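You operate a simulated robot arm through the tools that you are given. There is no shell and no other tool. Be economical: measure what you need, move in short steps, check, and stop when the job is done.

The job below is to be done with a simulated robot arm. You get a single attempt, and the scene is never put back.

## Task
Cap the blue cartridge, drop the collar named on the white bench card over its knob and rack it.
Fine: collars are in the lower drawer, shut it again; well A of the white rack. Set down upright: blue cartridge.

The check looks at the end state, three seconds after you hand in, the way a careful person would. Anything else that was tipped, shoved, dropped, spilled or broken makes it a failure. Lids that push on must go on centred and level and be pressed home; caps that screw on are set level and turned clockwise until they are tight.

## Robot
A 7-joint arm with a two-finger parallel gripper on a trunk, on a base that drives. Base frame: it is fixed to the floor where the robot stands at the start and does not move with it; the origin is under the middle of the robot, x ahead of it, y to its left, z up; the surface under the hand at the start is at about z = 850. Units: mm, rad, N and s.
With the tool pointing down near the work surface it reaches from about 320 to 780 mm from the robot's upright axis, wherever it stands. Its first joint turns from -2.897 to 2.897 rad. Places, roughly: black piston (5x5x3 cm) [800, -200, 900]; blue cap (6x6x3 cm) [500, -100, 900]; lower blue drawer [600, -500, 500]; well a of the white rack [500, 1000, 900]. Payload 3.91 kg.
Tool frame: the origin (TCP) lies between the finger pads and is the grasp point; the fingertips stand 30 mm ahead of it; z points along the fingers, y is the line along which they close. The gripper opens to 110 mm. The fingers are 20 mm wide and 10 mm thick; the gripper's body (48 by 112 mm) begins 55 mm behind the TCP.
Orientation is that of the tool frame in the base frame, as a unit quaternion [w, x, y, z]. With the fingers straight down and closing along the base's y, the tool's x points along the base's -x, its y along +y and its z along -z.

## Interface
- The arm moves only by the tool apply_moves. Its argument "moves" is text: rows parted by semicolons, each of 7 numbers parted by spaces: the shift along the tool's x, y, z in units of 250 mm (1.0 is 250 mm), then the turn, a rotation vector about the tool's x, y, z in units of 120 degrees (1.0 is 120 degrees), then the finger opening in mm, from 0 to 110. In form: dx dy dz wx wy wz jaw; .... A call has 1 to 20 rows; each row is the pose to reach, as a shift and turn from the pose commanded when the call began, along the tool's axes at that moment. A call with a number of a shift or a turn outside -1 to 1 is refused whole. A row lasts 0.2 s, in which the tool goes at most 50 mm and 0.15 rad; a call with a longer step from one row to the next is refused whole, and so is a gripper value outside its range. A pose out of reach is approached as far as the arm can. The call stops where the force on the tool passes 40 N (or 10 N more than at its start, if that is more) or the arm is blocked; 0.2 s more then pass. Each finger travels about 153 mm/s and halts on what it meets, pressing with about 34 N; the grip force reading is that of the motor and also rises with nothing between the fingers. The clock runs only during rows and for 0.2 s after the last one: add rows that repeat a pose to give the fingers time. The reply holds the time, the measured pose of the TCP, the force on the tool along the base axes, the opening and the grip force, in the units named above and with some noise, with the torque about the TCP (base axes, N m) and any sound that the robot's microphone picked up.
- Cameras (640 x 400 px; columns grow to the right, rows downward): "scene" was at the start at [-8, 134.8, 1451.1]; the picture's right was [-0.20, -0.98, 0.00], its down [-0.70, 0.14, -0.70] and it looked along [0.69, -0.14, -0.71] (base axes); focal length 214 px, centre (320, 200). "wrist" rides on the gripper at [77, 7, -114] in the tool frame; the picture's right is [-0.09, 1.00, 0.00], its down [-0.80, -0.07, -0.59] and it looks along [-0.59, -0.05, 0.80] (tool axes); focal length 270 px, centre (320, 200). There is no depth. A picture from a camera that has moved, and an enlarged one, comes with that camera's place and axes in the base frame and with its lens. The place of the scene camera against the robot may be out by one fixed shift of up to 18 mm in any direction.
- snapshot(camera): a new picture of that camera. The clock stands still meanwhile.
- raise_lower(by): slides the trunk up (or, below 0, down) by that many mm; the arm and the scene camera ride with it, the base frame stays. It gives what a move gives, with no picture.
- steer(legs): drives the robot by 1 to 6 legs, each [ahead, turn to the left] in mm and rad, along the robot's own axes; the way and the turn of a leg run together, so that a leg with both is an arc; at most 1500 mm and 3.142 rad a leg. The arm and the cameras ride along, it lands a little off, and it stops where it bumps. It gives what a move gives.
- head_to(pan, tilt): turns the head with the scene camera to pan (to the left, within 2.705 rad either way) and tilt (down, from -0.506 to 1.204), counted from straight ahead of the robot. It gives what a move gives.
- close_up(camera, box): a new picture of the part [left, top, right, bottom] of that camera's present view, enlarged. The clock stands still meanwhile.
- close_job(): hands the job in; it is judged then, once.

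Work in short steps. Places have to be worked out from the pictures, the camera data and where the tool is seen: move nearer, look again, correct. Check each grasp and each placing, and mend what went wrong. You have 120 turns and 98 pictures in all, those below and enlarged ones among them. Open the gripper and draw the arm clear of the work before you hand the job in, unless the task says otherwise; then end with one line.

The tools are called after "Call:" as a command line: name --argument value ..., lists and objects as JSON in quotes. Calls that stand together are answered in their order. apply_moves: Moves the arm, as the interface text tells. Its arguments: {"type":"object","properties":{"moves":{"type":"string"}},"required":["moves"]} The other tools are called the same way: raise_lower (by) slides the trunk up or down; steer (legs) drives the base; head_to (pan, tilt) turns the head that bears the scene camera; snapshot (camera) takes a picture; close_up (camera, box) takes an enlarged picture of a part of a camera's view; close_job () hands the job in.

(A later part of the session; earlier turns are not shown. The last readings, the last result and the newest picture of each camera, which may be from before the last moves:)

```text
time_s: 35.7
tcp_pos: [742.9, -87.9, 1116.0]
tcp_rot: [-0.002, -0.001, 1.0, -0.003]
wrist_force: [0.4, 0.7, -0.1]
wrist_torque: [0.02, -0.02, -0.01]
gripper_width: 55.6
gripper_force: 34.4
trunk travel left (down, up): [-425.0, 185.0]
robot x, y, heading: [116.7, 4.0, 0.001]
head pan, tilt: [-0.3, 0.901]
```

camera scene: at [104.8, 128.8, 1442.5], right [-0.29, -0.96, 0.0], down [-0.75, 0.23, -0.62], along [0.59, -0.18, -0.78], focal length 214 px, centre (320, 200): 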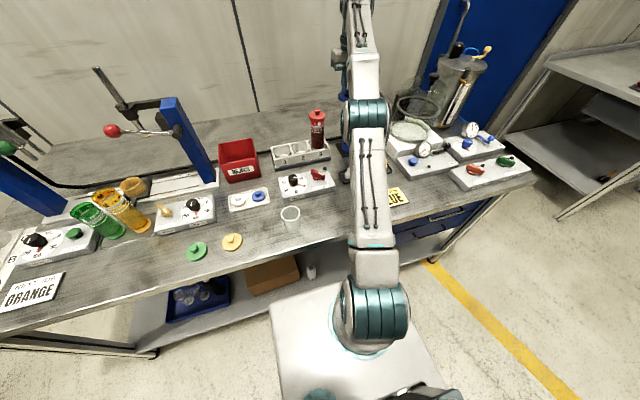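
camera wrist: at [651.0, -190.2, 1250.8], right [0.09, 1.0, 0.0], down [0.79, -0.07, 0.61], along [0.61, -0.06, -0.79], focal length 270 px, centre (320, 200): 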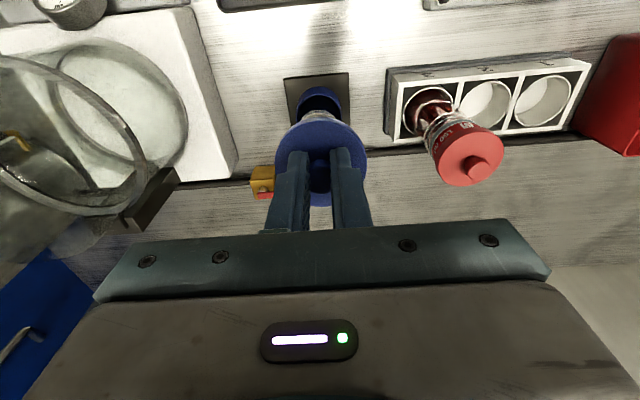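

Call:
apply_moves --moves "-0.12 0 0.02 0 0 0 40; -0.2 0 0.024 0 0 0 40; -0.2 0 0.024 0 0 0 40"

Call:
close_up --camera "wrist" --box '[120, 40, 280, 165]'

Call:
close_up --camera "wrist" --box '[240, 80, 400, 205]'

```text
time_s: 36.5
tcp_pos: [794.3, -88.6, 1108.8]
tcp_rot: [-0.002, -0.002, 1.0, -0.004]
wrist_force: [-0.7, 0.4, -0.3]
wrist_torque: [-0.02, -0.01, 0.0]
gripper_width: 55.5
gripper_force: 34.4
trunk travel left (down, up): [-425.0, 185.0]
robot x, y, heading: [121.5, 5.1, 0.0]
head pan, tilt: [-0.3, 0.901]
```

```text
3.20 times, centred on (200, 102) of wrist
camera zoom: at [717.2, -81.7, 1224.5], right [0.09, 1.0, -0.01], down [0.8, -0.06, 0.59], along [0.59, -0.06, -0.81], focal length 865 px, centre (704, 512)
```

zoom: 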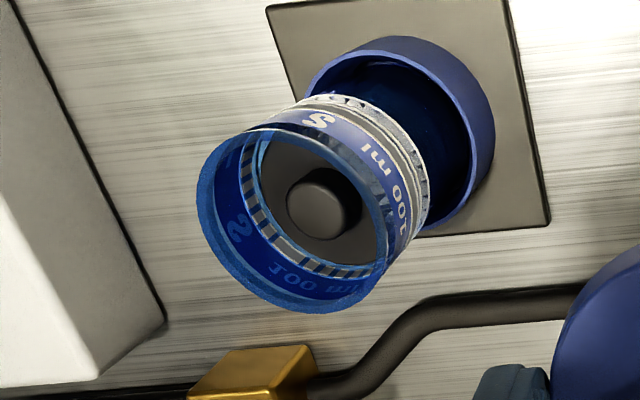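

```text
3.20 times, centred on (320, 142) of wrist
camera zoom: at [717.2, -81.7, 1224.5], right [0.09, 1.0, -0.01], down [0.8, -0.06, 0.59], along [0.59, -0.06, -0.81], focal length 865 px, centre (320, 384)
```

zoom: 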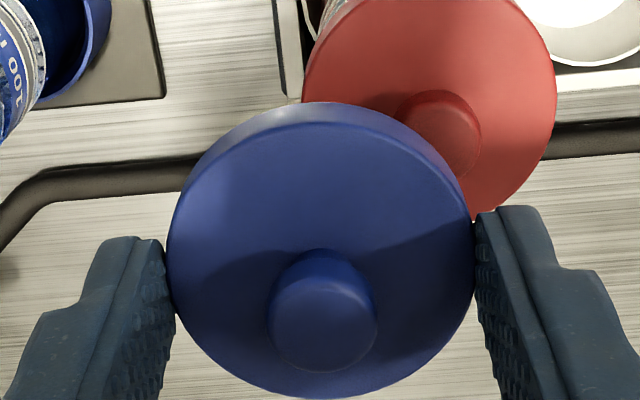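

The rim is unchanged at about (780.7, -197.8). I'll move the cap over it at z≈1055 (cap underside about 20 mm above the rim) and check.

Call:
apply_moves --moves "0.015 -0.15 0 0 0 0 40; 0.03 -0.3 0 0 0 0 40; 0.044 -0.437 0.05 0 0 0 40; 0.044 -0.437 0.21 0 0 0 40; 0.044 -0.437 0.21 0 0 0 40; 0.044 -0.437 0.21 0 0 0 40"

Call:
close_up --camera "wrist" --box '[220, 60, 420, 185]'

Call:
close_up --camera "scene" --box '[310, 100, 390, 180]'

```text
time_s: 37.9
tcp_pos: [783.6, -198.3, 1056.4]
tcp_rot: [-0.002, -0.002, 1.0, -0.004]
wrist_force: [-0.1, 0.1, 0.4]
wrist_torque: [0.0, -0.03, 0.0]
gripper_width: 55.6
gripper_force: 33.7
trunk travel left (down, up): [-425.0, 185.0]
robot x, y, heading: [120.8, 1.6, -0.0]
head pan, tilt: [-0.3, 0.901]
```

```text
3.20 times, centred on (320, 122) of wrist
camera zoom: at [706.8, -191.8, 1171.8], right [0.09, 1.0, -0.01], down [0.8, -0.06, 0.59], along [0.59, -0.06, -0.81], focal length 865 px, centre (320, 448)
```

zoom: 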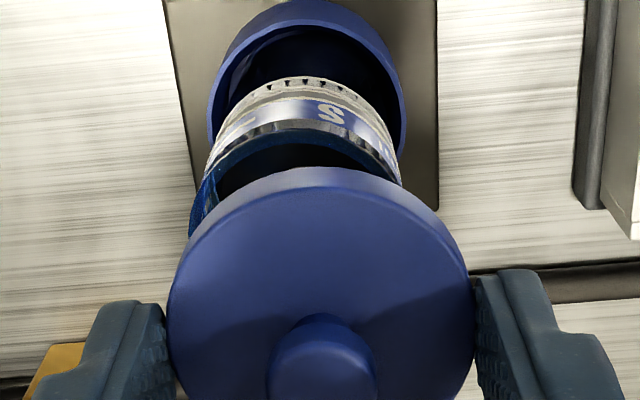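

```text
5.00 times, centred on (350, 140) of scene
camera zoom: at [104.9, 128.7, 1442.5], right [-0.29, -0.96, 0.0], down [-0.75, 0.23, -0.62], along [0.59, -0.18, -0.78], focal length 1072 px, centre (170, 500)
```

zoom: 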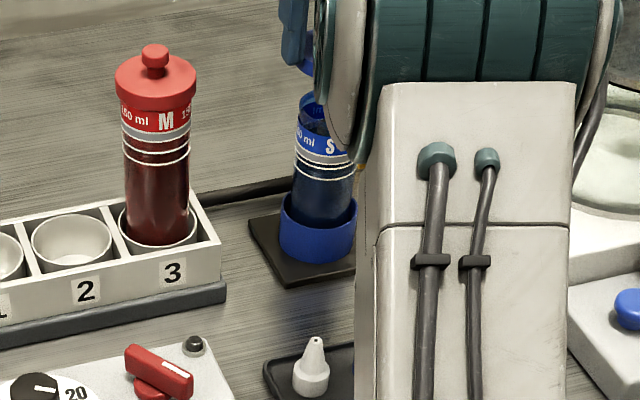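

Call:
close_up --camera "wrist" --box '[270, 80, 370, 142]'

```text
6.40 times, centred on (320, 111) of wrist
camera zoom: at [706.8, -191.8, 1171.8], right [0.09, 1.0, -0.01], down [0.8, -0.06, 0.59], along [0.59, -0.06, -0.81], focal length 1730 px, centre (320, 770)
```

zoom: 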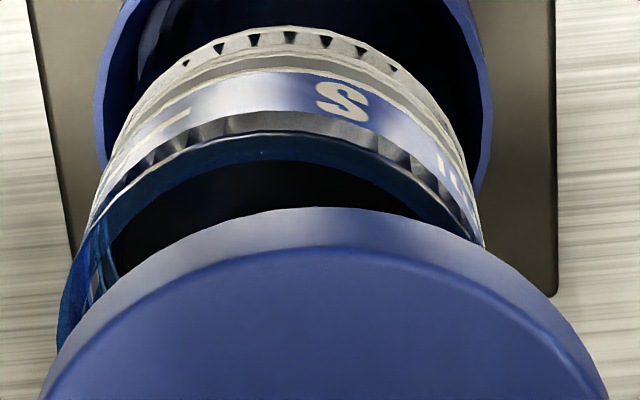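

Seen from directly above, the rim lies about 4 mm further in -y than I took it, consistent with a rim height near 988. I'll shift by (+2.7, -4.3), go lower to z≈1031 and re-check.

Call:
apply_moves --moves "-0.0108 -0.0172 0 0 0 0 40; -0.0108 -0.0172 0.06 0 0 0 40; -0.0108 -0.0172 0.1 0 0 0 40; -0.0108 -0.0172 0.1 0 0 0 40"

Call:
close_up --camera "wrist" --box '[270, 80, 370, 142]'

```text
time_s: 38.9
tcp_pos: [786.5, -202.4, 1032.6]
tcp_rot: [-0.002, -0.003, 1.0, -0.004]
wrist_force: [-0.4, 0.0, 0.2]
wrist_torque: [-0.01, 0.02, 0.02]
gripper_width: 55.7
gripper_force: 34.5
trunk travel left (down, up): [-425.0, 185.0]
robot x, y, heading: [119.8, 1.7, 0.003]
head pan, tilt: [-0.3, 0.901]
```

```text
6.40 times, centred on (320, 111) of wrist
camera zoom: at [709.6, -196.2, 1147.3], right [0.09, 1.0, -0.01], down [0.8, -0.06, 0.59], along [0.59, -0.06, -0.81], focal length 1730 px, centre (320, 770)
```

zoom: 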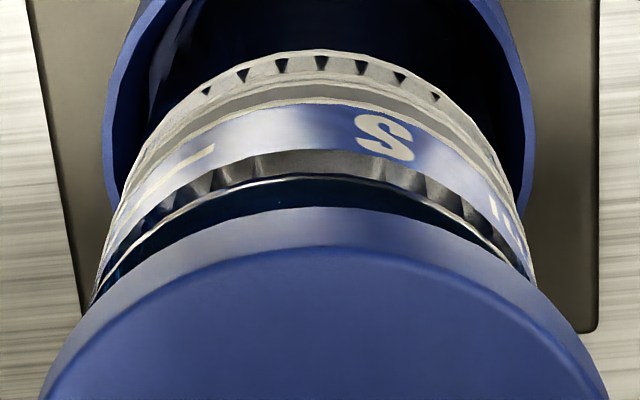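

Nearly centred; I estimate the cap is about 1.5 mm too far in +x and 0.8 mm in +y. I'll correct that and lower in small steps to light contact.

Call:
apply_moves --moves "0.006 -0.0032 0 0 0 0 40; 0.006 -0.0032 0.012 0 0 0 40; 0.006 -0.0032 0.024 0 0 0 40; 0.006 -0.0032 0.032 0 0 0 40; 0.006 -0.0032 0.036 0 0 0 40; 0.006 -0.0032 0.036 0 0 0 40"

Call:
close_up --camera "wrist" --box '[270, 80, 370, 142]'

```text
time_s: 40.3
tcp_pos: [782.1, -202.8, 1024.0]
tcp_rot: [-0.001, -0.001, 1.0, -0.004]
wrist_force: [0.2, 0.6, 1.6]
wrist_torque: [-0.02, 0.0, -0.02]
gripper_width: 55.7
gripper_force: 33.8
trunk travel left (down, up): [-425.0, 185.0]
robot x, y, heading: [119.7, 2.0, 0.003]
head pan, tilt: [-0.3, 0.901]
```

```text
6.40 times, centred on (320, 111) of wrist
camera zoom: at [707.6, -197.0, 1138.9], right [0.09, 1.0, -0.01], down [0.8, -0.06, 0.59], along [0.59, -0.06, -0.81], focal length 1730 px, centre (320, 770)
```

zoom: 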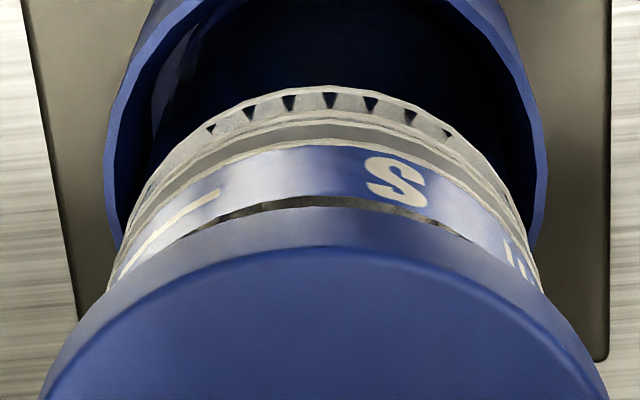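

y is now centred. Lowering further in 2 mm steps until contact.

Call:
apply_moves --moves "0 0 0.008 0 0 0 40; 0 0 0.016 0 0 0 40; 0 0 0.024 0 0 0 40; 0 0 0.032 0 0 0 40; 0 0 0.032 0 0 0 40"

Call:
close_up --camera "wrist" --box '[260, 80, 380, 155]'

```text
time_s: 41.5
tcp_pos: [784.7, -203.9, 1014.9]
tcp_rot: [-0.002, -0.002, 1.0, -0.003]
wrist_force: [-0.2, 0.1, -0.2]
wrist_torque: [0.01, 0.01, -0.02]
gripper_width: 55.4
gripper_force: 33.7
trunk travel left (down, up): [-425.0, 185.0]
robot x, y, heading: [122.9, 3.9, -0.002]
head pan, tilt: [-0.3, 0.901]
```

```text
5.33 times, centred on (320, 118) of wrist
camera zoom: at [707.5, -196.7, 1130.6], right [0.09, 1.0, -0.01], down [0.8, -0.06, 0.59], along [0.59, -0.06, -0.81], focal length 1442 px, centre (320, 640)
```

zoom: 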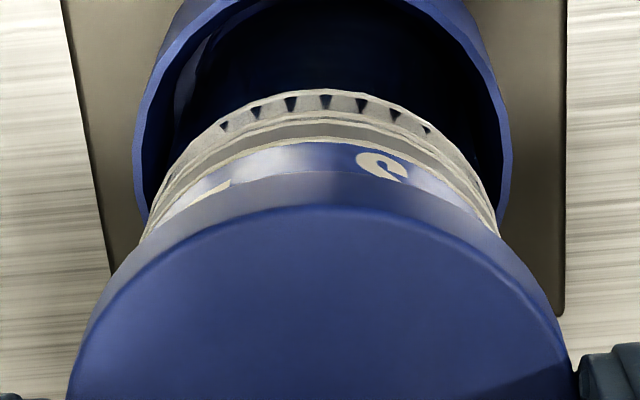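

Call:
apply_moves --moves "0 0 0.006 0 0 0 40; 0 0 0.012 0 0 0 40; 0 0 0.018 0 0 0 40; 0 0 0.024 0 0 0 40; 0 0 0.03 0 0 0 40; 0 0 0.03 0 0 0 40"

Call:
close_up --camera "wrist" --box '[260, 80, 380, 155]'

```text
time_s: 42.9
tcp_pos: [783.9, -203.4, 1010.1]
tcp_rot: [0.0, -0.002, 1.0, -0.004]
wrist_force: [3.7, -0.3, 10.0]
wrist_torque: [-0.07, -0.3, -0.01]
gripper_width: 55.3
gripper_force: 34.1
trunk travel left (down, up): [-425.0, 185.0]
robot x, y, heading: [119.6, 3.8, 0.002]
head pan, tilt: [-0.3, 0.901]
heard: snap
```

```text
5.33 times, centred on (320, 118) of wrist
camera zoom: at [707.2, -196.6, 1124.8], right [0.09, 1.0, -0.01], down [0.8, -0.06, 0.59], along [0.59, -0.06, -0.8], focal length 1442 px, centre (320, 640)
```

zoom: 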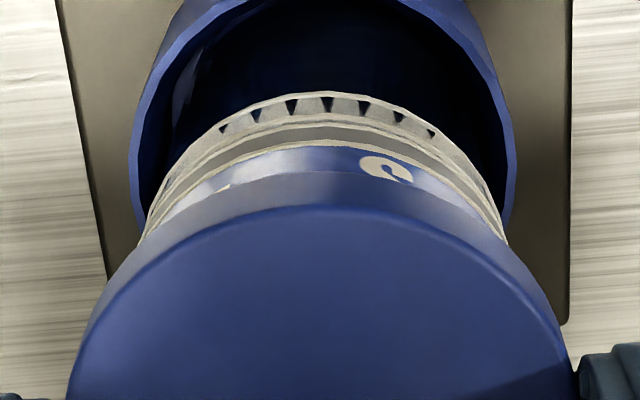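

A snap was heard: the cap has seated. I'll open, back straight up and look at it.

Call:
apply_moves --moves "0 0 -0.006 0 0 0 60; 0 0 -0.006 0 0 0 75; 0 0 -0.1 0 0 0 75; 0 0 -0.26 0 0 0 75; 0.1 0 -0.4 0 0 0 75; 0.24 0.08 -0.4 0 0 0 75; 0.24 0.24 -0.4 0 0 0 75; 0.24 0.36 -0.4 0 0 0 75; 0.24 0.36 -0.4 0 0 0 75"

Call:
snapshot --camera "wrist"

Call:
close_up --camera "scene" --box '[310, 100, 390, 180]'

```text
time_s: 44.9
tcp_pos: [723.2, -113.1, 1107.5]
tcp_rot: [-0.002, -0.001, 1.0, -0.004]
wrist_force: [-0.2, 0.6, -0.2]
wrist_torque: [0.01, 0.01, -0.02]
gripper_width: 75.1
gripper_force: 0.0
trunk travel left (down, up): [-425.0, 185.0]
robot x, y, heading: [120.0, 6.5, -0.001]
head pan, tilt: [-0.3, 0.901]
```

```text
52 pictures are left
camera wrist: at [647.3, -106.2, 1223.5], right [0.09, 1.0, -0.01], down [0.8, -0.07, 0.59], along [0.59, -0.06, -0.81], focal length 270 px, centre (320, 200)
```

wrist: 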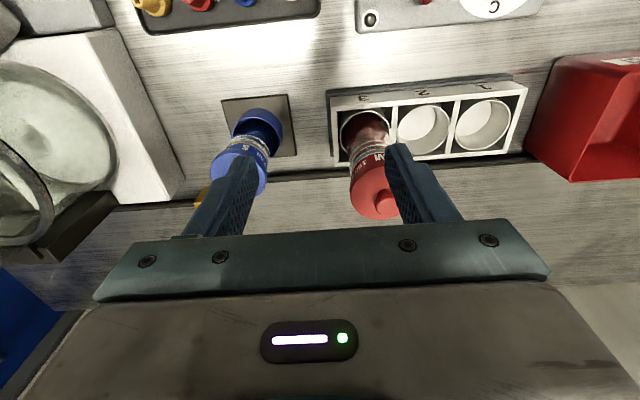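

```text
5.00 times, centred on (350, 140) of scene
camera zoom: at [104.9, 128.9, 1442.5], right [-0.29, -0.96, 0.0], down [-0.75, 0.23, -0.62], along [0.59, -0.18, -0.78], focal length 1072 px, centre (170, 500)
```

zoom: 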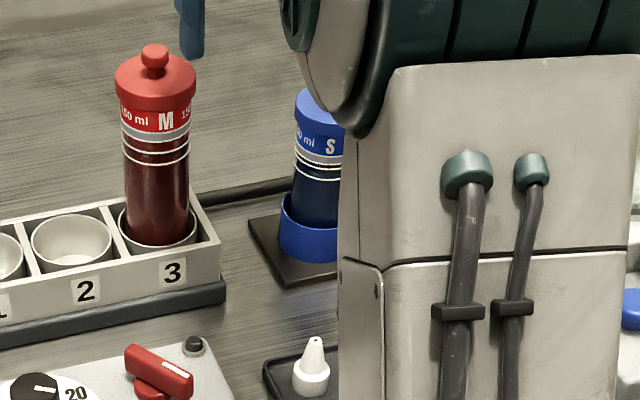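

The cap is on. Now the drawer: I'll back off from the bench and sidestep to the right so that the drawers lie ahead.

Call:
steer --legs '[[-500, 0], [0, -0.93], [350, 0], [0, 0.93]]'

Call:
head_to --pan -0.35 --tilt 0.85

Call:
snapshot --camera "scene"

```text
time_s: 54.5
tcp_pos: [427.2, -403.4, 1107.5]
tcp_rot: [-0.002, 0.007, 1.0, -0.003]
wrist_force: [0.2, -0.1, 0.9]
wrist_torque: [-0.03, -0.02, -0.01]
gripper_width: 75.0
gripper_force: 0.0
trunk travel left (down, up): [-425.0, 185.0]
robot x, y, heading: [-178.7, -277.6, -0.016]
head pan, tilt: [-0.3, 0.901]
```

```text
time_s: 55.1
tcp_pos: [426.7, -403.8, 1107.5]
tcp_rot: [0.0, 0.006, 1.0, -0.004]
wrist_force: [0.7, -0.3, -0.2]
wrist_torque: [-0.01, 0.01, 0.0]
gripper_width: 75.0
gripper_force: 0.1
trunk travel left (down, up): [-425.0, 185.0]
robot x, y, heading: [-176.5, -274.2, -0.016]
head pan, tilt: [-0.351, 0.85]
```

```text
50 pictures are left
camera scene: at [-187.8, -157.6, 1446.4], right [-0.36, -0.93, 0.0], down [-0.7, 0.27, -0.66], along [0.62, -0.23, -0.75], focal length 214 px, centre (320, 200)
```

scene: 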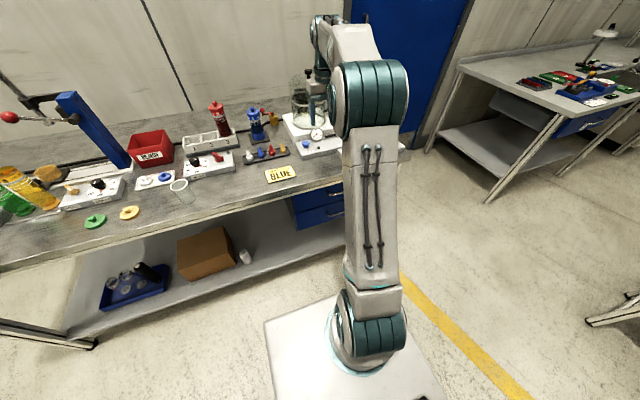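

Call:
close_up --camera "scene" --box '[230, 90, 290, 150]'

Call:
close_up --camera "scene" --box '[270, 165, 350, 245]'

```text
6.67 times, centred on (260, 120) of scene
camera zoom: at [-187.8, -157.6, 1446.4], right [-0.36, -0.93, 0.0], down [-0.7, 0.27, -0.66], along [0.62, -0.23, -0.75], focal length 1430 px, centre (720, 733)
```

zoom: 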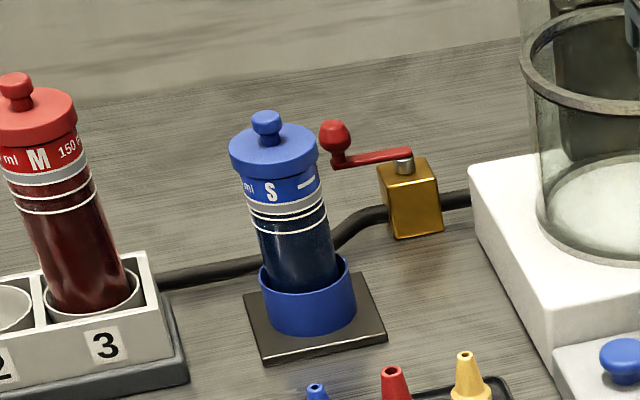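

```text
5.00 times, centred on (310, 205) of scene
camera zoom: at [-187.8, -157.6, 1446.4], right [-0.36, -0.93, 0.0], down [-0.7, 0.27, -0.66], along [0.62, -0.23, -0.75], focal length 1072 px, centre (370, 175)
```

zoom: 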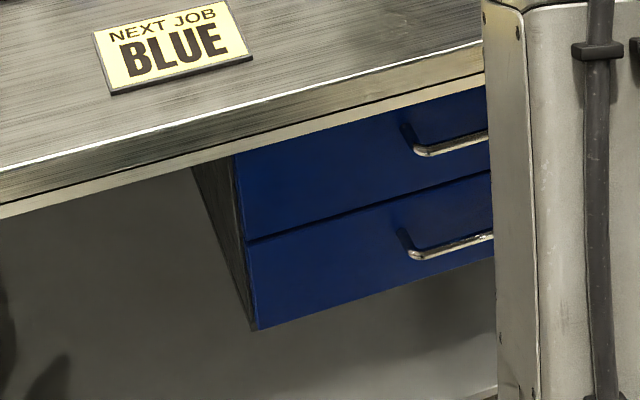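

The cap is on level and the cartridge stands well. The lower drawer has a horizontal bar handle. I'll retract the hand in front of the bench so the trunk can go down.

Call:
apply_moves --moves "0.14 0.14 0 0 0 0 75; 0.28 0.28 0 0 0 0 75; 0.42 0.42 0 0 0 0 75; 0.56 0.56 0 0 0 0 75; 0.7 0.7 0 0 0 0 75; 0.84 0.84 0 0 0 0 75; 0.98 0.9 0 0 0 0 75; 0.98 0.9 0 0 0 0 75"

Call:
raise_lower --by -380

Call:
head_to --pan -0.35 --tilt 0.7

Call:
snapshot --camera "scene"

```text
time_s: 56.9
tcp_pos: [182.4, -174.7, 1107.9]
tcp_rot: [-0.003, 0.006, 1.0, -0.004]
wrist_force: [0.0, 0.6, -0.3]
wrist_torque: [-0.02, 0.03, 0.03]
gripper_width: 74.9
gripper_force: 0.1
trunk travel left (down, up): [-425.0, 185.0]
robot x, y, heading: [-176.1, -276.7, -0.011]
head pan, tilt: [-0.351, 0.85]
```

```text
time_s: 60.6
tcp_pos: [184.4, -175.7, 727.0]
tcp_rot: [-0.002, 0.007, 1.0, -0.004]
wrist_force: [0.2, -0.5, -0.9]
wrist_torque: [0.0, 0.02, -0.01]
gripper_width: 74.8
gripper_force: 0.0
trunk travel left (down, up): [-45.0, 565.0]
robot x, y, heading: [-173.6, -277.6, -0.015]
head pan, tilt: [-0.351, 0.85]
```

```text
time_s: 61.3
tcp_pos: [183.0, -176.3, 726.9]
tcp_rot: [-0.002, 0.006, 1.0, -0.004]
wrist_force: [-0.3, 1.2, 0.3]
wrist_torque: [0.01, 0.0, 0.0]
gripper_width: 74.7
gripper_force: 0.0
trunk travel left (down, up): [-45.0, 565.0]
robot x, y, heading: [-177.2, -276.7, -0.017]
head pan, tilt: [-0.351, 0.7]
```

```text
47 pictures are left
camera scene: at [-181.6, -160.0, 1078.6], right [-0.36, -0.93, 0.0], down [-0.6, 0.23, -0.76], along [0.71, -0.27, -0.64], focal length 214 px, centre (320, 200)
```

scene: 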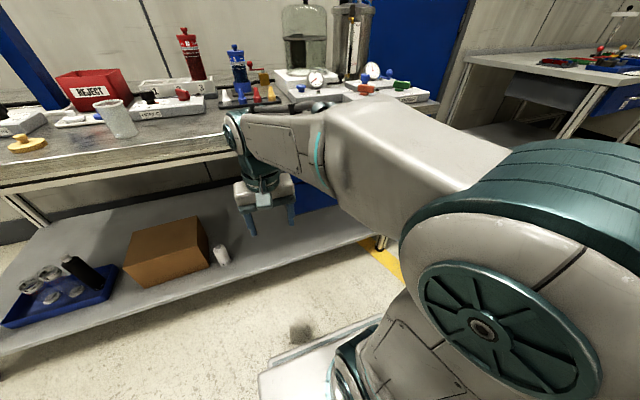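

The arm blocks the view, so I'll turn the hand horizontal, fingers closing vertically, and use the wrist camera on the handle.

Call:
apply_moves --moves "-0.02 -0.03 0.03 -0.0385 -0.0385 0.0385 75; -0.04 -0.06 0.06 -0.077 -0.077 0.077 75; -0.06 -0.09 0.09 -0.1155 -0.1155 0.1155 75; -0.09 -0.13 0.13 -0.154 -0.154 0.154 75; -0.11 -0.16 0.16 -0.1925 -0.1925 0.1925 75; -0.13 -0.2 0.2 -0.231 -0.231 0.231 75; -0.16 -0.23 0.23 -0.2695 -0.2695 0.2695 75; -0.18 -0.26 0.26 -0.308 -0.308 0.308 75; -0.2 -0.3 0.3 -0.3465 -0.3465 0.3465 75; -0.22 -0.34 0.34 -0.385 -0.385 0.385 75; -0.25 -0.38 0.38 -0.4235 -0.4235 0.4235 75; -0.28 -0.42 0.42 -0.462 -0.462 0.462 75; -0.31 -0.46 0.46 -0.5005 -0.5005 0.5005 75; -0.34 -0.5 0.5 -0.539 -0.539 0.539 75; -0.36 -0.5 0.5 -0.5774 -0.5774 0.5774 75; -0.36 -0.5 0.5 -0.5774 -0.5774 0.5774 75; -0.36 -0.5 0.5 -0.5774 -0.5774 0.5774 75"

Call:
snapshot --camera "wrist"

```text
time_s: 64.9
tcp_pos: [370.7, -316.1, 605.8]
tcp_rot: [0.504, 0.502, 0.499, 0.494]
wrist_force: [0.5, -0.2, 0.0]
wrist_torque: [-0.04, -0.01, -0.01]
gripper_width: 75.1
gripper_force: 0.0
out of reach, approached as far as the arm can: row 8, 9, 10, 11, 12, 13, 14, 15, 16, 17
trunk travel left (down, up): [-45.0, 565.0]
robot x, y, heading: [-173.9, -276.9, -0.015]
head pan, tilt: [-0.351, 0.7]
```

```text
46 pictures are left
camera wrist: at [256.8, -238.8, 612.8], right [0.0, -0.08, 1.0], down [-0.6, -0.79, -0.06], along [0.8, -0.6, -0.05], focal length 270 px, centre (320, 200)
```

wrist: 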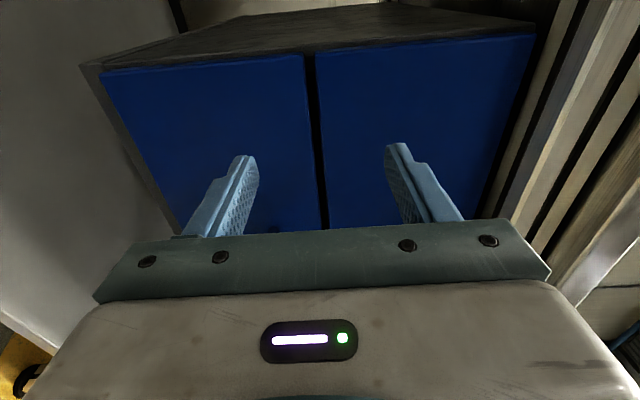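

The drawer front lies near x≈470, the split between drawers at z≈600, and the lower handle near z≈540, y≈-435 and beyond. I'll move sideways to y≈-470 at that height for a look.

Call:
apply_moves --moves "-0.15 -0.06 0 0 0 0 75; -0.3 -0.12 0 0 0 0 75; -0.45 -0.18 0 0 0 0 75; -0.6 -0.24 0 0 0 0 75; -0.62 -0.26 0 0 0 0 75; -0.62 -0.26 0 0 0 0 75"

Call:
snapshot --camera "wrist"

```text
time_s: 66.3
tcp_pos: [368.4, -469.1, 539.2]
tcp_rot: [0.504, 0.503, 0.5, 0.494]
wrist_force: [0.1, -0.8, 0.6]
wrist_torque: [0.02, -0.03, 0.03]
gripper_width: 75.1
gripper_force: 0.1
trunk travel left (down, up): [-45.0, 565.0]
robot x, y, heading: [-173.1, -273.5, -0.008]
head pan, tilt: [-0.351, 0.7]
```

```text
45 pictures are left
camera wrist: at [254.7, -392.5, 548.0], right [0.0, -0.08, 1.0], down [-0.6, -0.79, -0.06], along [0.8, -0.6, -0.05], focal length 270 px, centre (320, 200)
```

wrist: 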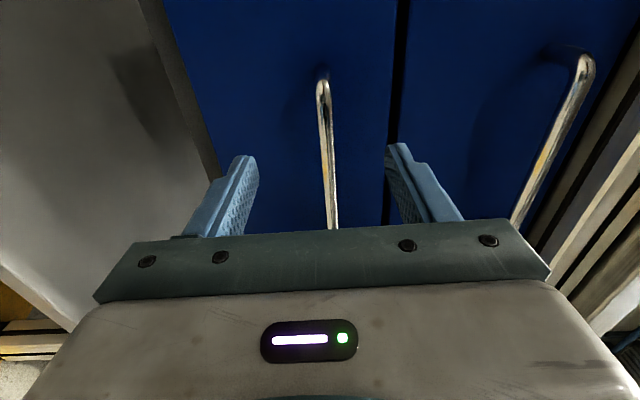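

The bar runs vertically in this view between the fingers, at about z=546. I'll centre on it and advance to TCP x≈422.

Call:
apply_moves --moves "-0.04 0.024 0 0 0 0 75; -0.04 0.024 0.1 0 0 0 75; -0.04 0.024 0.18 0 0 0 75; -0.04 0.024 0.216 0 0 0 75; -0.04 0.024 0.216 0 0 0 75"

Call:
snapshot --camera "wrist"

```text
time_s: 67.5
tcp_pos: [422.4, -480.3, 546.9]
tcp_rot: [0.504, 0.502, 0.499, 0.495]
wrist_force: [0.2, -0.4, 0.2]
wrist_torque: [-0.03, -0.02, 0.02]
gripper_width: 74.9
gripper_force: 0.1
trunk travel left (down, up): [-45.0, 565.0]
robot x, y, heading: [-177.2, -276.2, -0.012]
head pan, tilt: [-0.351, 0.7]
```

```text
44 pictures are left
camera wrist: at [308.9, -402.6, 554.3], right [0.0, -0.08, 1.0], down [-0.6, -0.79, -0.06], along [0.8, -0.6, -0.05], focal length 270 px, centre (320, 200)
```

wrist: 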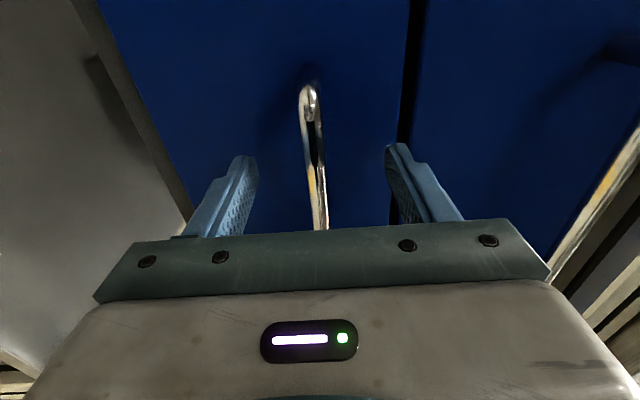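

The bar is between the fingers; closing on it.

Call:
apply_moves --moves "0 0 0 0 0 0 45; 0 0 0 0 0 0 15; 0 0 0 0 0 0 0; 0 0 0 0 0 0 0"

```text
time_s: 68.5
tcp_pos: [421.6, -479.6, 545.0]
tcp_rot: [0.503, 0.504, 0.5, 0.494]
wrist_force: [-3.6, 2.2, -12.8]
wrist_torque: [0.29, 0.17, -0.34]
gripper_width: 11.7
gripper_force: 44.6
trunk travel left (down, up): [-45.0, 565.0]
robot x, y, heading: [-177.4, -276.8, -0.011]
head pan, tilt: [-0.351, 0.7]
```

The bar is gripped (11.7 mm). I'll relieve the downward load by 2 mm and pull by driving back a first 60 mm.

Call:
apply_moves --moves "0 -0.01 0 0 0 0 0; 0 -0.01 0 0 0 0 0"

Call:
steer --legs '[[-60, 0]]'

Call:
snapshot --camera "wrist"

```text
time_s: 69.1
tcp_pos: [423.3, -480.3, 543.8]
tcp_rot: [0.504, 0.502, 0.499, 0.494]
wrist_force: [2.2, -2.2, -1.6]
wrist_torque: [0.45, 0.01, 0.74]
gripper_width: 11.6
gripper_force: 44.8
trunk travel left (down, up): [-45.0, 565.0]
robot x, y, heading: [-176.1, -276.3, -0.014]
head pan, tilt: [-0.351, 0.7]
```

```text
time_s: 70.1
tcp_pos: [362.4, -480.9, 544.7]
tcp_rot: [0.505, 0.502, 0.498, 0.495]
wrist_force: [-2.4, -11.4, 5.3]
wrist_torque: [0.36, -0.03, 0.18]
gripper_width: 11.5
gripper_force: 45.1
trunk travel left (down, up): [-45.0, 565.0]
robot x, y, heading: [-235.7, -278.4, -0.016]
head pan, tilt: [-0.351, 0.7]
```

```text
43 pictures are left
camera wrist: at [248.8, -402.6, 552.3], right [0.0, -0.08, 1.0], down [-0.61, -0.79, -0.06], along [0.8, -0.6, -0.05], focal length 270 px, centre (320, 200)
```

wrist: 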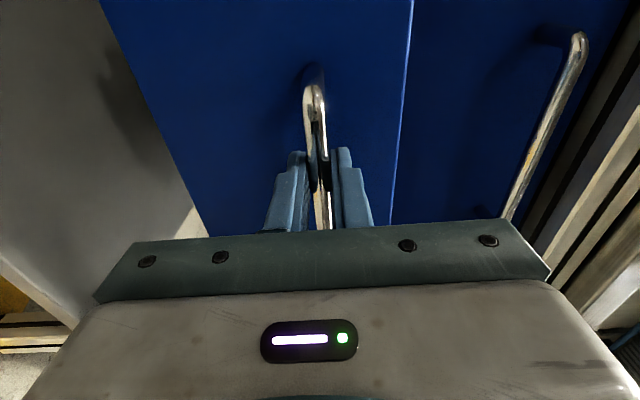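

The drawer is coming out. Pulling a further 170 mm.

Call:
steer --legs '[[-170, 0.01]]'

```text
time_s: 71.5
tcp_pos: [193.8, -478.8, 544.2]
tcp_rot: [0.506, 0.503, 0.497, 0.494]
wrist_force: [-3.5, -38.1, 3.7]
wrist_torque: [0.36, -0.02, -0.57]
gripper_width: 11.9
gripper_force: 45.0
trunk travel left (down, up): [-45.0, 565.0]
robot x, y, heading: [-408.7, -270.8, -0.013]
head pan, tilt: [-0.351, 0.7]
```

Opened about 230 mm. I'll release the bar, back off along x, and raise over the drawer.

Call:
apply_moves --moves "-0.016 0 0 0 0 0 0; -0.016 0 0 0 0 0 30; -0.016 0 0 0 0 0 70; -0.016 0 -0.12 0 0 0 75; -0.016 0 -0.22 0 0 0 75; -0.016 0.18 -0.22 0 0 0 75; -0.016 0.36 -0.22 0 0 0 75; -0.016 0.54 -0.22 0 0 0 75; -0.016 0.72 -0.22 0 0 0 75; -0.016 0.72 -0.22 0 0 0 75"

Call:
head_to --pan -0.35 --tilt 0.7

Call:
snapshot --camera "scene"

```text
time_s: 73.7
tcp_pos: [139.9, -480.3, 725.0]
tcp_rot: [0.506, 0.503, 0.497, 0.493]
wrist_force: [0.8, 0.3, 0.2]
wrist_torque: [0.02, 0.01, 0.03]
gripper_width: 75.3
gripper_force: 0.0
trunk travel left (down, up): [-45.0, 565.0]
robot x, y, heading: [-405.2, -279.7, -0.01]
head pan, tilt: [-0.351, 0.7]
```

```text
time_s: 74.3
tcp_pos: [138.7, -480.6, 725.1]
tcp_rot: [0.506, 0.503, 0.497, 0.494]
wrist_force: [0.1, 0.2, 0.2]
wrist_torque: [-0.01, 0.0, 0.0]
gripper_width: 75.0
gripper_force: 0.1
trunk travel left (down, up): [-45.0, 565.0]
robot x, y, heading: [-406.4, -275.2, -0.011]
head pan, tilt: [-0.351, 0.7]
```

```text
42 pictures are left
camera scene: at [-411.0, -157.5, 1078.7], right [-0.36, -0.93, 0.0], down [-0.6, 0.23, -0.76], along [0.71, -0.27, -0.64], focal length 214 px, centre (320, 200)
```

scene: 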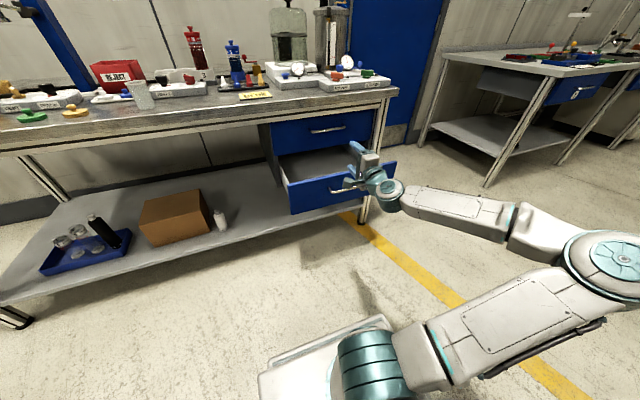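

The drawer is open. I'll turn the hand back to pointing down, then drive in over the drawer.

Call:
apply_moves --moves "0 0 0 0.0385 0.0385 -0.0385 75; 0 0 0 0.077 0.077 -0.077 75; 0 0 0 0.1155 0.1155 -0.1155 75; 0 0 0 0.154 0.154 -0.154 75; 0 0 0 0.1925 0.1925 -0.1925 75; 0 0 0 0.231 0.231 -0.231 75; 0 0 0 0.2695 0.2695 -0.2695 75; 0 0 0 0.308 0.308 -0.308 75; 0 0 0 0.3465 0.3465 -0.3465 75; 0 0 0 0.385 0.385 -0.385 75; 0 0 0 0.4235 0.4235 -0.4235 75; 0 0 0 0.462 0.462 -0.462 75; 0 0 0 0.5005 0.5005 -0.5005 75; 0 0 0 0.539 0.539 -0.539 75; 0 0 0 0.5774 0.5774 -0.5774 75; 0 0 0 0.5774 0.5774 -0.5774 75"

Call:
steer --legs '[[150, 0]]'

Call:
snapshot --camera "wrist"

```text
time_s: 77.7
tcp_pos: [140.4, -479.7, 724.4]
tcp_rot: [-0.001, 0.009, 1.0, -0.005]
wrist_force: [0.3, -0.5, -0.1]
wrist_torque: [-0.01, 0.01, 0.0]
gripper_width: 75.1
gripper_force: 0.2
trunk travel left (down, up): [-45.0, 565.0]
robot x, y, heading: [-406.1, -276.1, -0.016]
head pan, tilt: [-0.351, 0.7]
```

```text
time_s: 79.1
tcp_pos: [289.4, -482.5, 724.3]
tcp_rot: [0.0, 0.01, 1.0, -0.003]
wrist_force: [0.2, -0.5, 0.6]
wrist_torque: [0.0, 0.02, 0.01]
gripper_width: 75.3
gripper_force: 0.0
trunk travel left (down, up): [-45.0, 565.0]
robot x, y, heading: [-257.1, -279.5, -0.015]
head pan, tilt: [-0.351, 0.7]
```

```text
41 pictures are left
camera wrist: at [213.3, -473.9, 840.5], right [0.11, 0.99, -0.01], down [0.8, -0.08, 0.59], along [0.59, -0.07, -0.8], focal length 270 px, centre (320, 200)
```

wrist: 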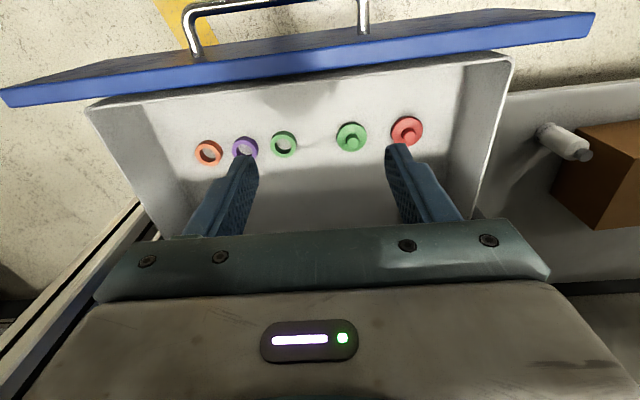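

The orange collar is at the far right of the drawer, about (378, -664), too close under the bench edge for a vertical hand. I'll pull the drawer further, with closed fingers hooked inside behind the front panel.

Call:
apply_moves --moves "-0.05 0 0.15 0 0 0 20; -0.05 0 0.3 0 0 0 0; -0.05 0 0.45 0 0 0 0; -0.05 0 0.58 0 0 0 0; -0.05 0 0.58 0 0 0 0"

Call:
snapshot --camera "wrist"

```text
time_s: 80.3
tcp_pos: [301.7, -484.1, 579.9]
tcp_rot: [0.0, 0.009, 1.0, -0.004]
wrist_force: [0.4, -0.7, 0.9]
wrist_torque: [-0.01, 0.02, -0.02]
gripper_width: 0.0
gripper_force: 33.7
trunk travel left (down, up): [-45.0, 565.0]
robot x, y, heading: [-256.7, -279.0, -0.012]
head pan, tilt: [-0.351, 0.7]
```

```text
40 pictures are left
camera wrist: at [225.5, -475.5, 695.2], right [0.11, 0.99, -0.01], down [0.8, -0.08, 0.6], along [0.59, -0.07, -0.8], focal length 270 px, centre (320, 200)
```

wrist: 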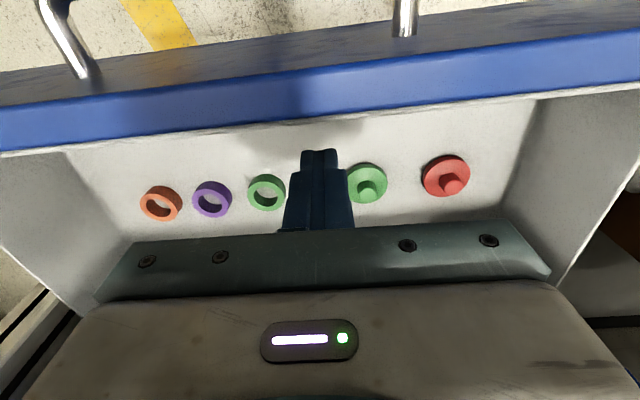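

The orange collar triangulates to about (387, -674, 455). Now I'll pull the front panel from inside toward -x.

Call:
apply_moves --moves "0.1 0 0 0 0 0 0; 0.18 0 0 0 0 0 0; 0.24 0 0 0 0 0 0; 0.3 0 0 0 0 0 0; 0.36 0 0 0 0 0 0; 0.42 0 0 0 0 0 0; 0.48 0 0 0 0 0 0; 0.54 0 0 0 0 0 0; 0.54 0 0 0 0 0 0"

Call:
snapshot --camera "wrist"

```text
time_s: 82.3
tcp_pos: [167.5, -480.7, 581.3]
tcp_rot: [-0.001, 0.01, 1.0, -0.003]
wrist_force: [-0.4, -1.5, 0.0]
wrist_torque: [0.01, 0.01, 0.0]
gripper_width: 0.0
gripper_force: 33.9
trunk travel left (down, up): [-45.0, 565.0]
robot x, y, heading: [-254.5, -279.6, -0.016]
head pan, tilt: [-0.351, 0.7]
```

```text
39 pictures are left
camera wrist: at [90.3, -473.1, 695.5], right [0.11, 0.99, -0.01], down [0.8, -0.08, 0.59], along [0.59, -0.07, -0.8], focal length 270 px, centre (320, 200)
```

wrist: 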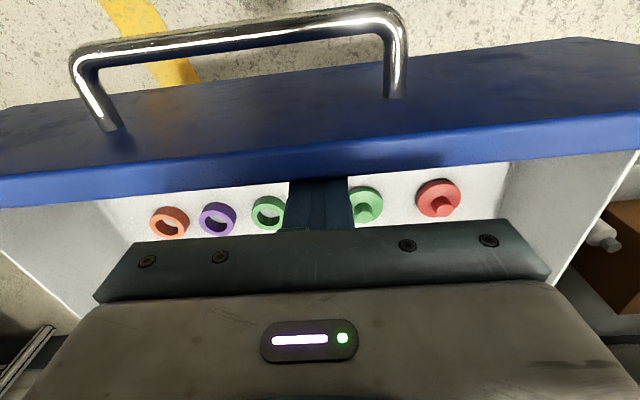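

The drawer is further out and the ring is now at about (281, -676). I'll lift, open and go above it.

Call:
apply_moves --moves "-0.04 0 -0.16 0 0 0 0; -0.04 0 -0.34 0 0 0 0; -0.04 0 -0.46 0 0 0 20; -0.14 -0.15 -0.46 0 0 0 40; -0.24 -0.3 -0.46 0 0 0 65; -0.34 -0.45 -0.46 0 0 0 65; -0.44 -0.6 -0.46 0 0 0 65; -0.47 -0.771 -0.46 0 0 0 65; -0.47 -0.771 -0.3 0 0 0 65; -0.47 -0.771 -0.3 0 0 0 65"

Call:
snapshot --camera "wrist"

```text
time_s: 84.5
tcp_pos: [281.2, -676.6, 657.9]
tcp_rot: [0.0, 0.009, 1.0, -0.005]
wrist_force: [-0.7, 0.2, -0.2]
wrist_torque: [-0.01, 0.0, -0.02]
gripper_width: 64.9
gripper_force: 0.0
trunk travel left (down, up): [-45.0, 565.0]
robot x, y, heading: [-257.2, -278.9, -0.015]
head pan, tilt: [-0.351, 0.7]
```

```text
38 pictures are left
camera wrist: at [204.7, -667.7, 772.2], right [0.11, 0.99, -0.01], down [0.8, -0.08, 0.59], along [0.59, -0.07, -0.8], focal length 270 px, centre (320, 200)
```

wrist: 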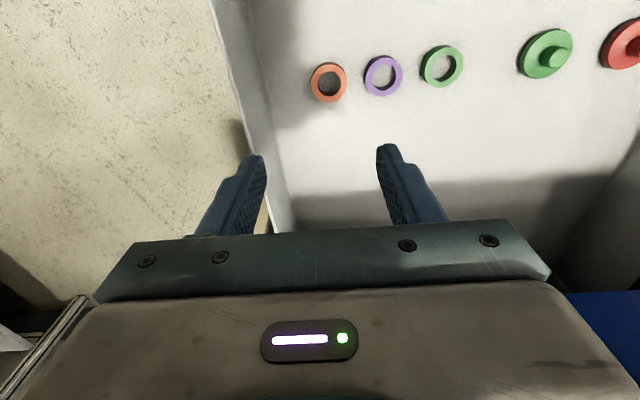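

The ring is at (279, -668), OD ≈ 42 mm, with the purple ring about 20 mm away edge to edge. I'll descend with a 53 mm opening and look.

Call:
apply_moves --moves "0.01 0.033 0.15 0 0 0 53; 0.01 0.033 0.3 0 0 0 53; 0.01 0.033 0.45 0 0 0 53; 0.01 0.033 0.58 0 0 0 53; 0.01 0.033 0.58 0 0 0 53"

Call:
close_up --camera "wrist" --box '[220, 70, 420, 195]'

```text
time_s: 85.7
tcp_pos: [279.4, -669.9, 510.2]
tcp_rot: [0.0, 0.01, 1.0, -0.004]
wrist_force: [0.3, -0.1, -0.2]
wrist_torque: [0.02, -0.01, 0.03]
gripper_width: 53.0
gripper_force: 0.1
trunk travel left (down, up): [-45.0, 565.0]
robot x, y, heading: [-256.8, -278.3, -0.018]
head pan, tilt: [-0.351, 0.7]
```

```text
3.20 times, centred on (320, 132) of wrist
camera zoom: at [202.1, -660.5, 626.3], right [0.11, 0.99, -0.01], down [0.8, -0.08, 0.59], along [0.59, -0.07, -0.8], focal length 865 px, centre (320, 416)
```

zoom: 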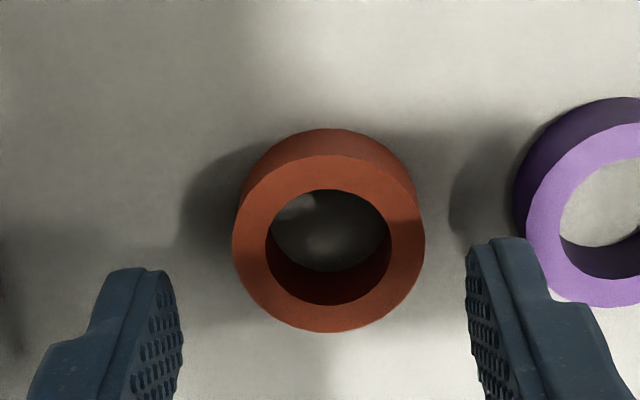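

The ring is centred. I'll narrow to 46 mm to clear the purple collar, lower 26 mm and close.

Call:
apply_moves --moves "0 0.002 0 0 0 0 46; 0 0.002 0.06 0 0 0 46; 0 0.002 0.1 0 0 0 46; 0 0.002 0.1 0 0 0 46; 0 0.002 0.1 0 0 0 30; 0 0.002 0.1 0 0 0 25; 0 0.002 0.1 0 0 0 25"

Call:
close_up --camera "wrist" --box '[220, 70, 420, 195]'

```text
time_s: 87.3
tcp_pos: [278.2, -669.3, 486.9]
tcp_rot: [0.0, 0.01, 1.0, -0.004]
wrist_force: [-0.6, 0.2, 0.4]
wrist_torque: [-0.05, -0.01, -0.03]
gripper_width: 32.5
gripper_force: 34.3
trunk travel left (down, up): [-45.0, 565.0]
robot x, y, heading: [-257.7, -280.0, -0.014]
head pan, tilt: [-0.351, 0.7]
```

```text
3.20 times, centred on (320, 132) of wrist
camera zoom: at [202.0, -660.2, 601.7], right [0.11, 0.99, -0.01], down [0.8, -0.08, 0.59], along [0.59, -0.07, -0.8], focal length 865 px, centre (320, 416)
```

zoom: 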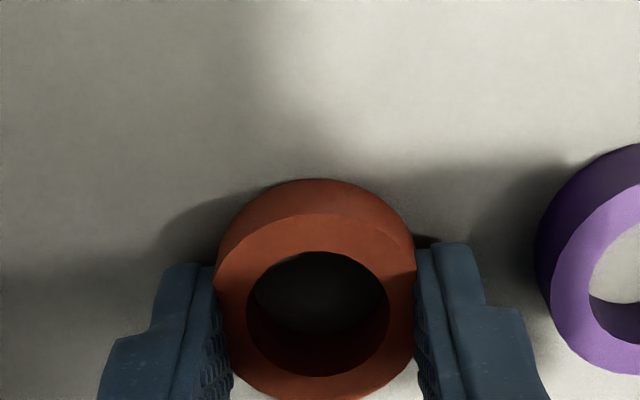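

Gripped at 32.5 mm, but the ring is taller than I took it (top near z≈478), so its centre is about 6 mm behind the TCP. I'll reopen, shift 6 mm and regrip centrally, then lift.

Call:
apply_moves --moves "0 0 0 0 0 0 44; 0 0 0 0 0 0 44; 0.026 0 0 0 0 0 44; 0.026 0 0 0 0 0 44; 0.026 0 0 0 0 0 25; 0.026 0 0 0 0 0 20; 0.026 0 -0.06 0 0 0 20; 0.026 0 -0.2 0 0 0 20; 0.026 0 -0.4 0 0 0 20; 0.026 0 -0.6 0 0 0 20; 0.026 0 -0.8 0 0 0 20; 0.026 0 -0.8 0 0 0 20"

Call:
close_up --camera "wrist" --box '[220, 70, 420, 195]'

```text
time_s: 89.9
tcp_pos: [272.0, -667.3, 686.8]
tcp_rot: [0.0, 0.01, 1.0, -0.004]
wrist_force: [0.5, 0.6, -0.2]
wrist_torque: [0.01, 0.02, 0.02]
gripper_width: 31.8
gripper_force: 33.9
trunk travel left (down, up): [-45.0, 565.0]
robot x, y, heading: [-253.4, -277.8, -0.017]
head pan, tilt: [-0.351, 0.7]
```

```text
3.20 times, centred on (320, 132) of wrist
camera zoom: at [195.2, -658.6, 802.7], right [0.11, 0.99, -0.01], down [0.8, -0.08, 0.59], along [0.59, -0.07, -0.8], focal length 865 px, centre (320, 416)
```

zoom: 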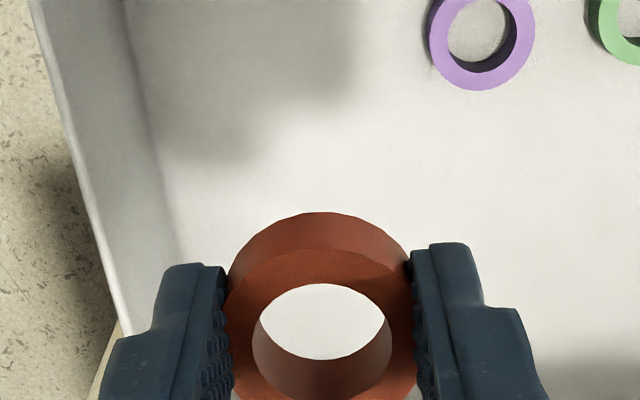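

The collar is held well. I can't shut the drawer with it in hand, so I'll set it down on a clear strip at the bench front, at about (435, -265). First I raise the trunk and move over there.

Call:
raise_lower --by 380

Call:
apply_moves --moves "-0.05 0.16 0 0 0 0 20; -0.1 0.32 0 0 0 0 20; -0.15 0.48 0 0 0 0 20; -0.2 0.64 0 0 0 0 20; -0.28 0.8 0 0 0 0 20; -0.38 0.95 0 0 0 0 20; -0.5 1.0 0 0 0 0 20; -0.5 1.0 0 0 0 0 20"

Call:
apply_moves --moves "0 0.18 0 0 0 0 20; 0 0.36 0 0 0 0 20; 0 0.54 0 0 0 0 20; 0 0.6 0 0 0 0 20; 0 0.6 0 0 0 0 20"

Call:
snapshot --camera "wrist"

```text
time_s: 93.6
tcp_pos: [271.7, -668.1, 1067.7]
tcp_rot: [0.0, 0.01, 1.0, -0.003]
wrist_force: [0.0, -0.1, -0.1]
wrist_torque: [0.0, -0.02, 0.02]
gripper_width: 32.1
gripper_force: 34.4
trunk travel left (down, up): [-425.0, 185.0]
robot x, y, heading: [-253.6, -275.8, -0.012]
head pan, tilt: [-0.351, 0.7]
```

```text
time_s: 95.4
tcp_pos: [400.8, -418.8, 1066.3]
tcp_rot: [0.001, 0.01, 1.0, -0.005]
wrist_force: [0.4, -0.1, -0.4]
wrist_torque: [0.01, 0.02, 0.01]
gripper_width: 32.0
gripper_force: 34.3
trunk travel left (down, up): [-425.0, 185.0]
robot x, y, heading: [-257.1, -277.9, -0.018]
head pan, tilt: [-0.351, 0.7]
```

```text
time_s: 96.6
tcp_pos: [405.7, -269.4, 1063.5]
tcp_rot: [0.0, 0.009, 1.0, -0.003]
wrist_force: [-0.2, -0.1, -0.4]
wrist_torque: [0.0, 0.0, -0.02]
gripper_width: 32.0
gripper_force: 34.0
trunk travel left (down, up): [-425.0, 185.0]
robot x, y, heading: [-258.1, -279.2, -0.016]
head pan, tilt: [-0.351, 0.7]
```

```text
34 pictures are left
camera wrist: at [328.5, -260.5, 1179.1], right [0.11, 0.99, -0.01], down [0.8, -0.08, 0.59], along [0.59, -0.07, -0.8], focal length 270 px, centre (320, 200)
```

wrist: 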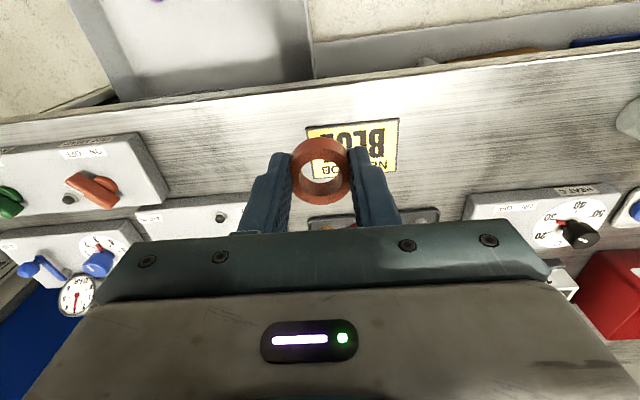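

The bench spot near (468, -392), right of the card, is clear. I'll move over it and descend to z≈900.

Call:
apply_moves --moves "-0.086 -0.16 0 0 0 0 20; -0.17 -0.32 0 0 0 0 20; -0.258 -0.487 0 0 0 0 20; -0.258 -0.487 0.18 0 0 0 20; -0.258 -0.487 0.36 0 0 0 20; -0.258 -0.487 0.54 0 0 0 20; -0.258 -0.487 0.65 0 0 0 20; -0.258 -0.487 0.65 0 0 0 20"

Call:
apply_moves --moves "0 0 0.012 0 0 0 20; 0 0 0.024 0 0 0 20; 0 0 0.036 0 0 0 20; 0 0 0.042 0 0 0 20; 0 0 0.048 0 0 0 20; 0 0 0.048 0 0 0 20"

```text
time_s: 98.4
tcp_pos: [466.8, -395.0, 903.2]
tcp_rot: [0.001, 0.01, 1.0, -0.005]
wrist_force: [0.5, 0.1, 0.3]
wrist_torque: [0.05, -0.01, -0.01]
gripper_width: 32.0
gripper_force: 34.1
trunk travel left (down, up): [-425.0, 185.0]
robot x, y, heading: [-254.8, -276.7, -0.017]
head pan, tilt: [-0.351, 0.7]
```

```text
time_s: 99.8
tcp_pos: [466.8, -393.3, 890.6]
tcp_rot: [-0.001, 0.009, 1.0, -0.003]
wrist_force: [-0.1, -0.1, -0.4]
wrist_torque: [-0.03, 0.0, 0.0]
gripper_width: 32.0
gripper_force: 33.8
trunk travel left (down, up): [-425.0, 185.0]
robot x, y, heading: [-253.4, -279.6, -0.02]
head pan, tilt: [-0.351, 0.7]
```

Call:
apply_moves --moves "0 0 0.006 0 0 0 20; 0 0 0.012 0 0 0 20; 0 0 0.018 0 0 0 20; 0 0 0.024 0 0 0 20; 0 0 0.03 0 0 0 20; 0 0 0.03 0 0 0 20"

Call:
close_up --camera "wrist" --box '[220, 70, 420, 195]'

```text
time_s: 101.2
tcp_pos: [466.7, -393.5, 883.2]
tcp_rot: [0.001, 0.01, 1.0, -0.004]
wrist_force: [0.0, -0.9, 0.0]
wrist_torque: [0.04, 0.0, 0.01]
gripper_width: 31.9
gripper_force: 34.2
trunk travel left (down, up): [-425.0, 185.0]
robot x, y, heading: [-257.3, -275.6, -0.018]
head pan, tilt: [-0.351, 0.7]
```

```text
3.20 times, centred on (320, 132) of wrist
camera zoom: at [389.8, -385.7, 998.0], right [0.11, 0.99, -0.01], down [0.8, -0.08, 0.59], along [0.59, -0.07, -0.8], focal length 865 px, centre (320, 416)
```

zoom: 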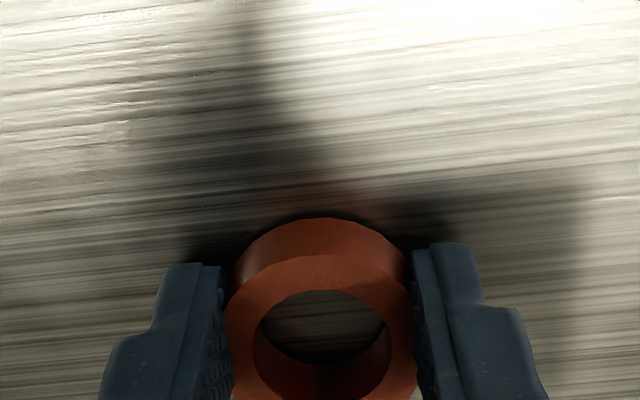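

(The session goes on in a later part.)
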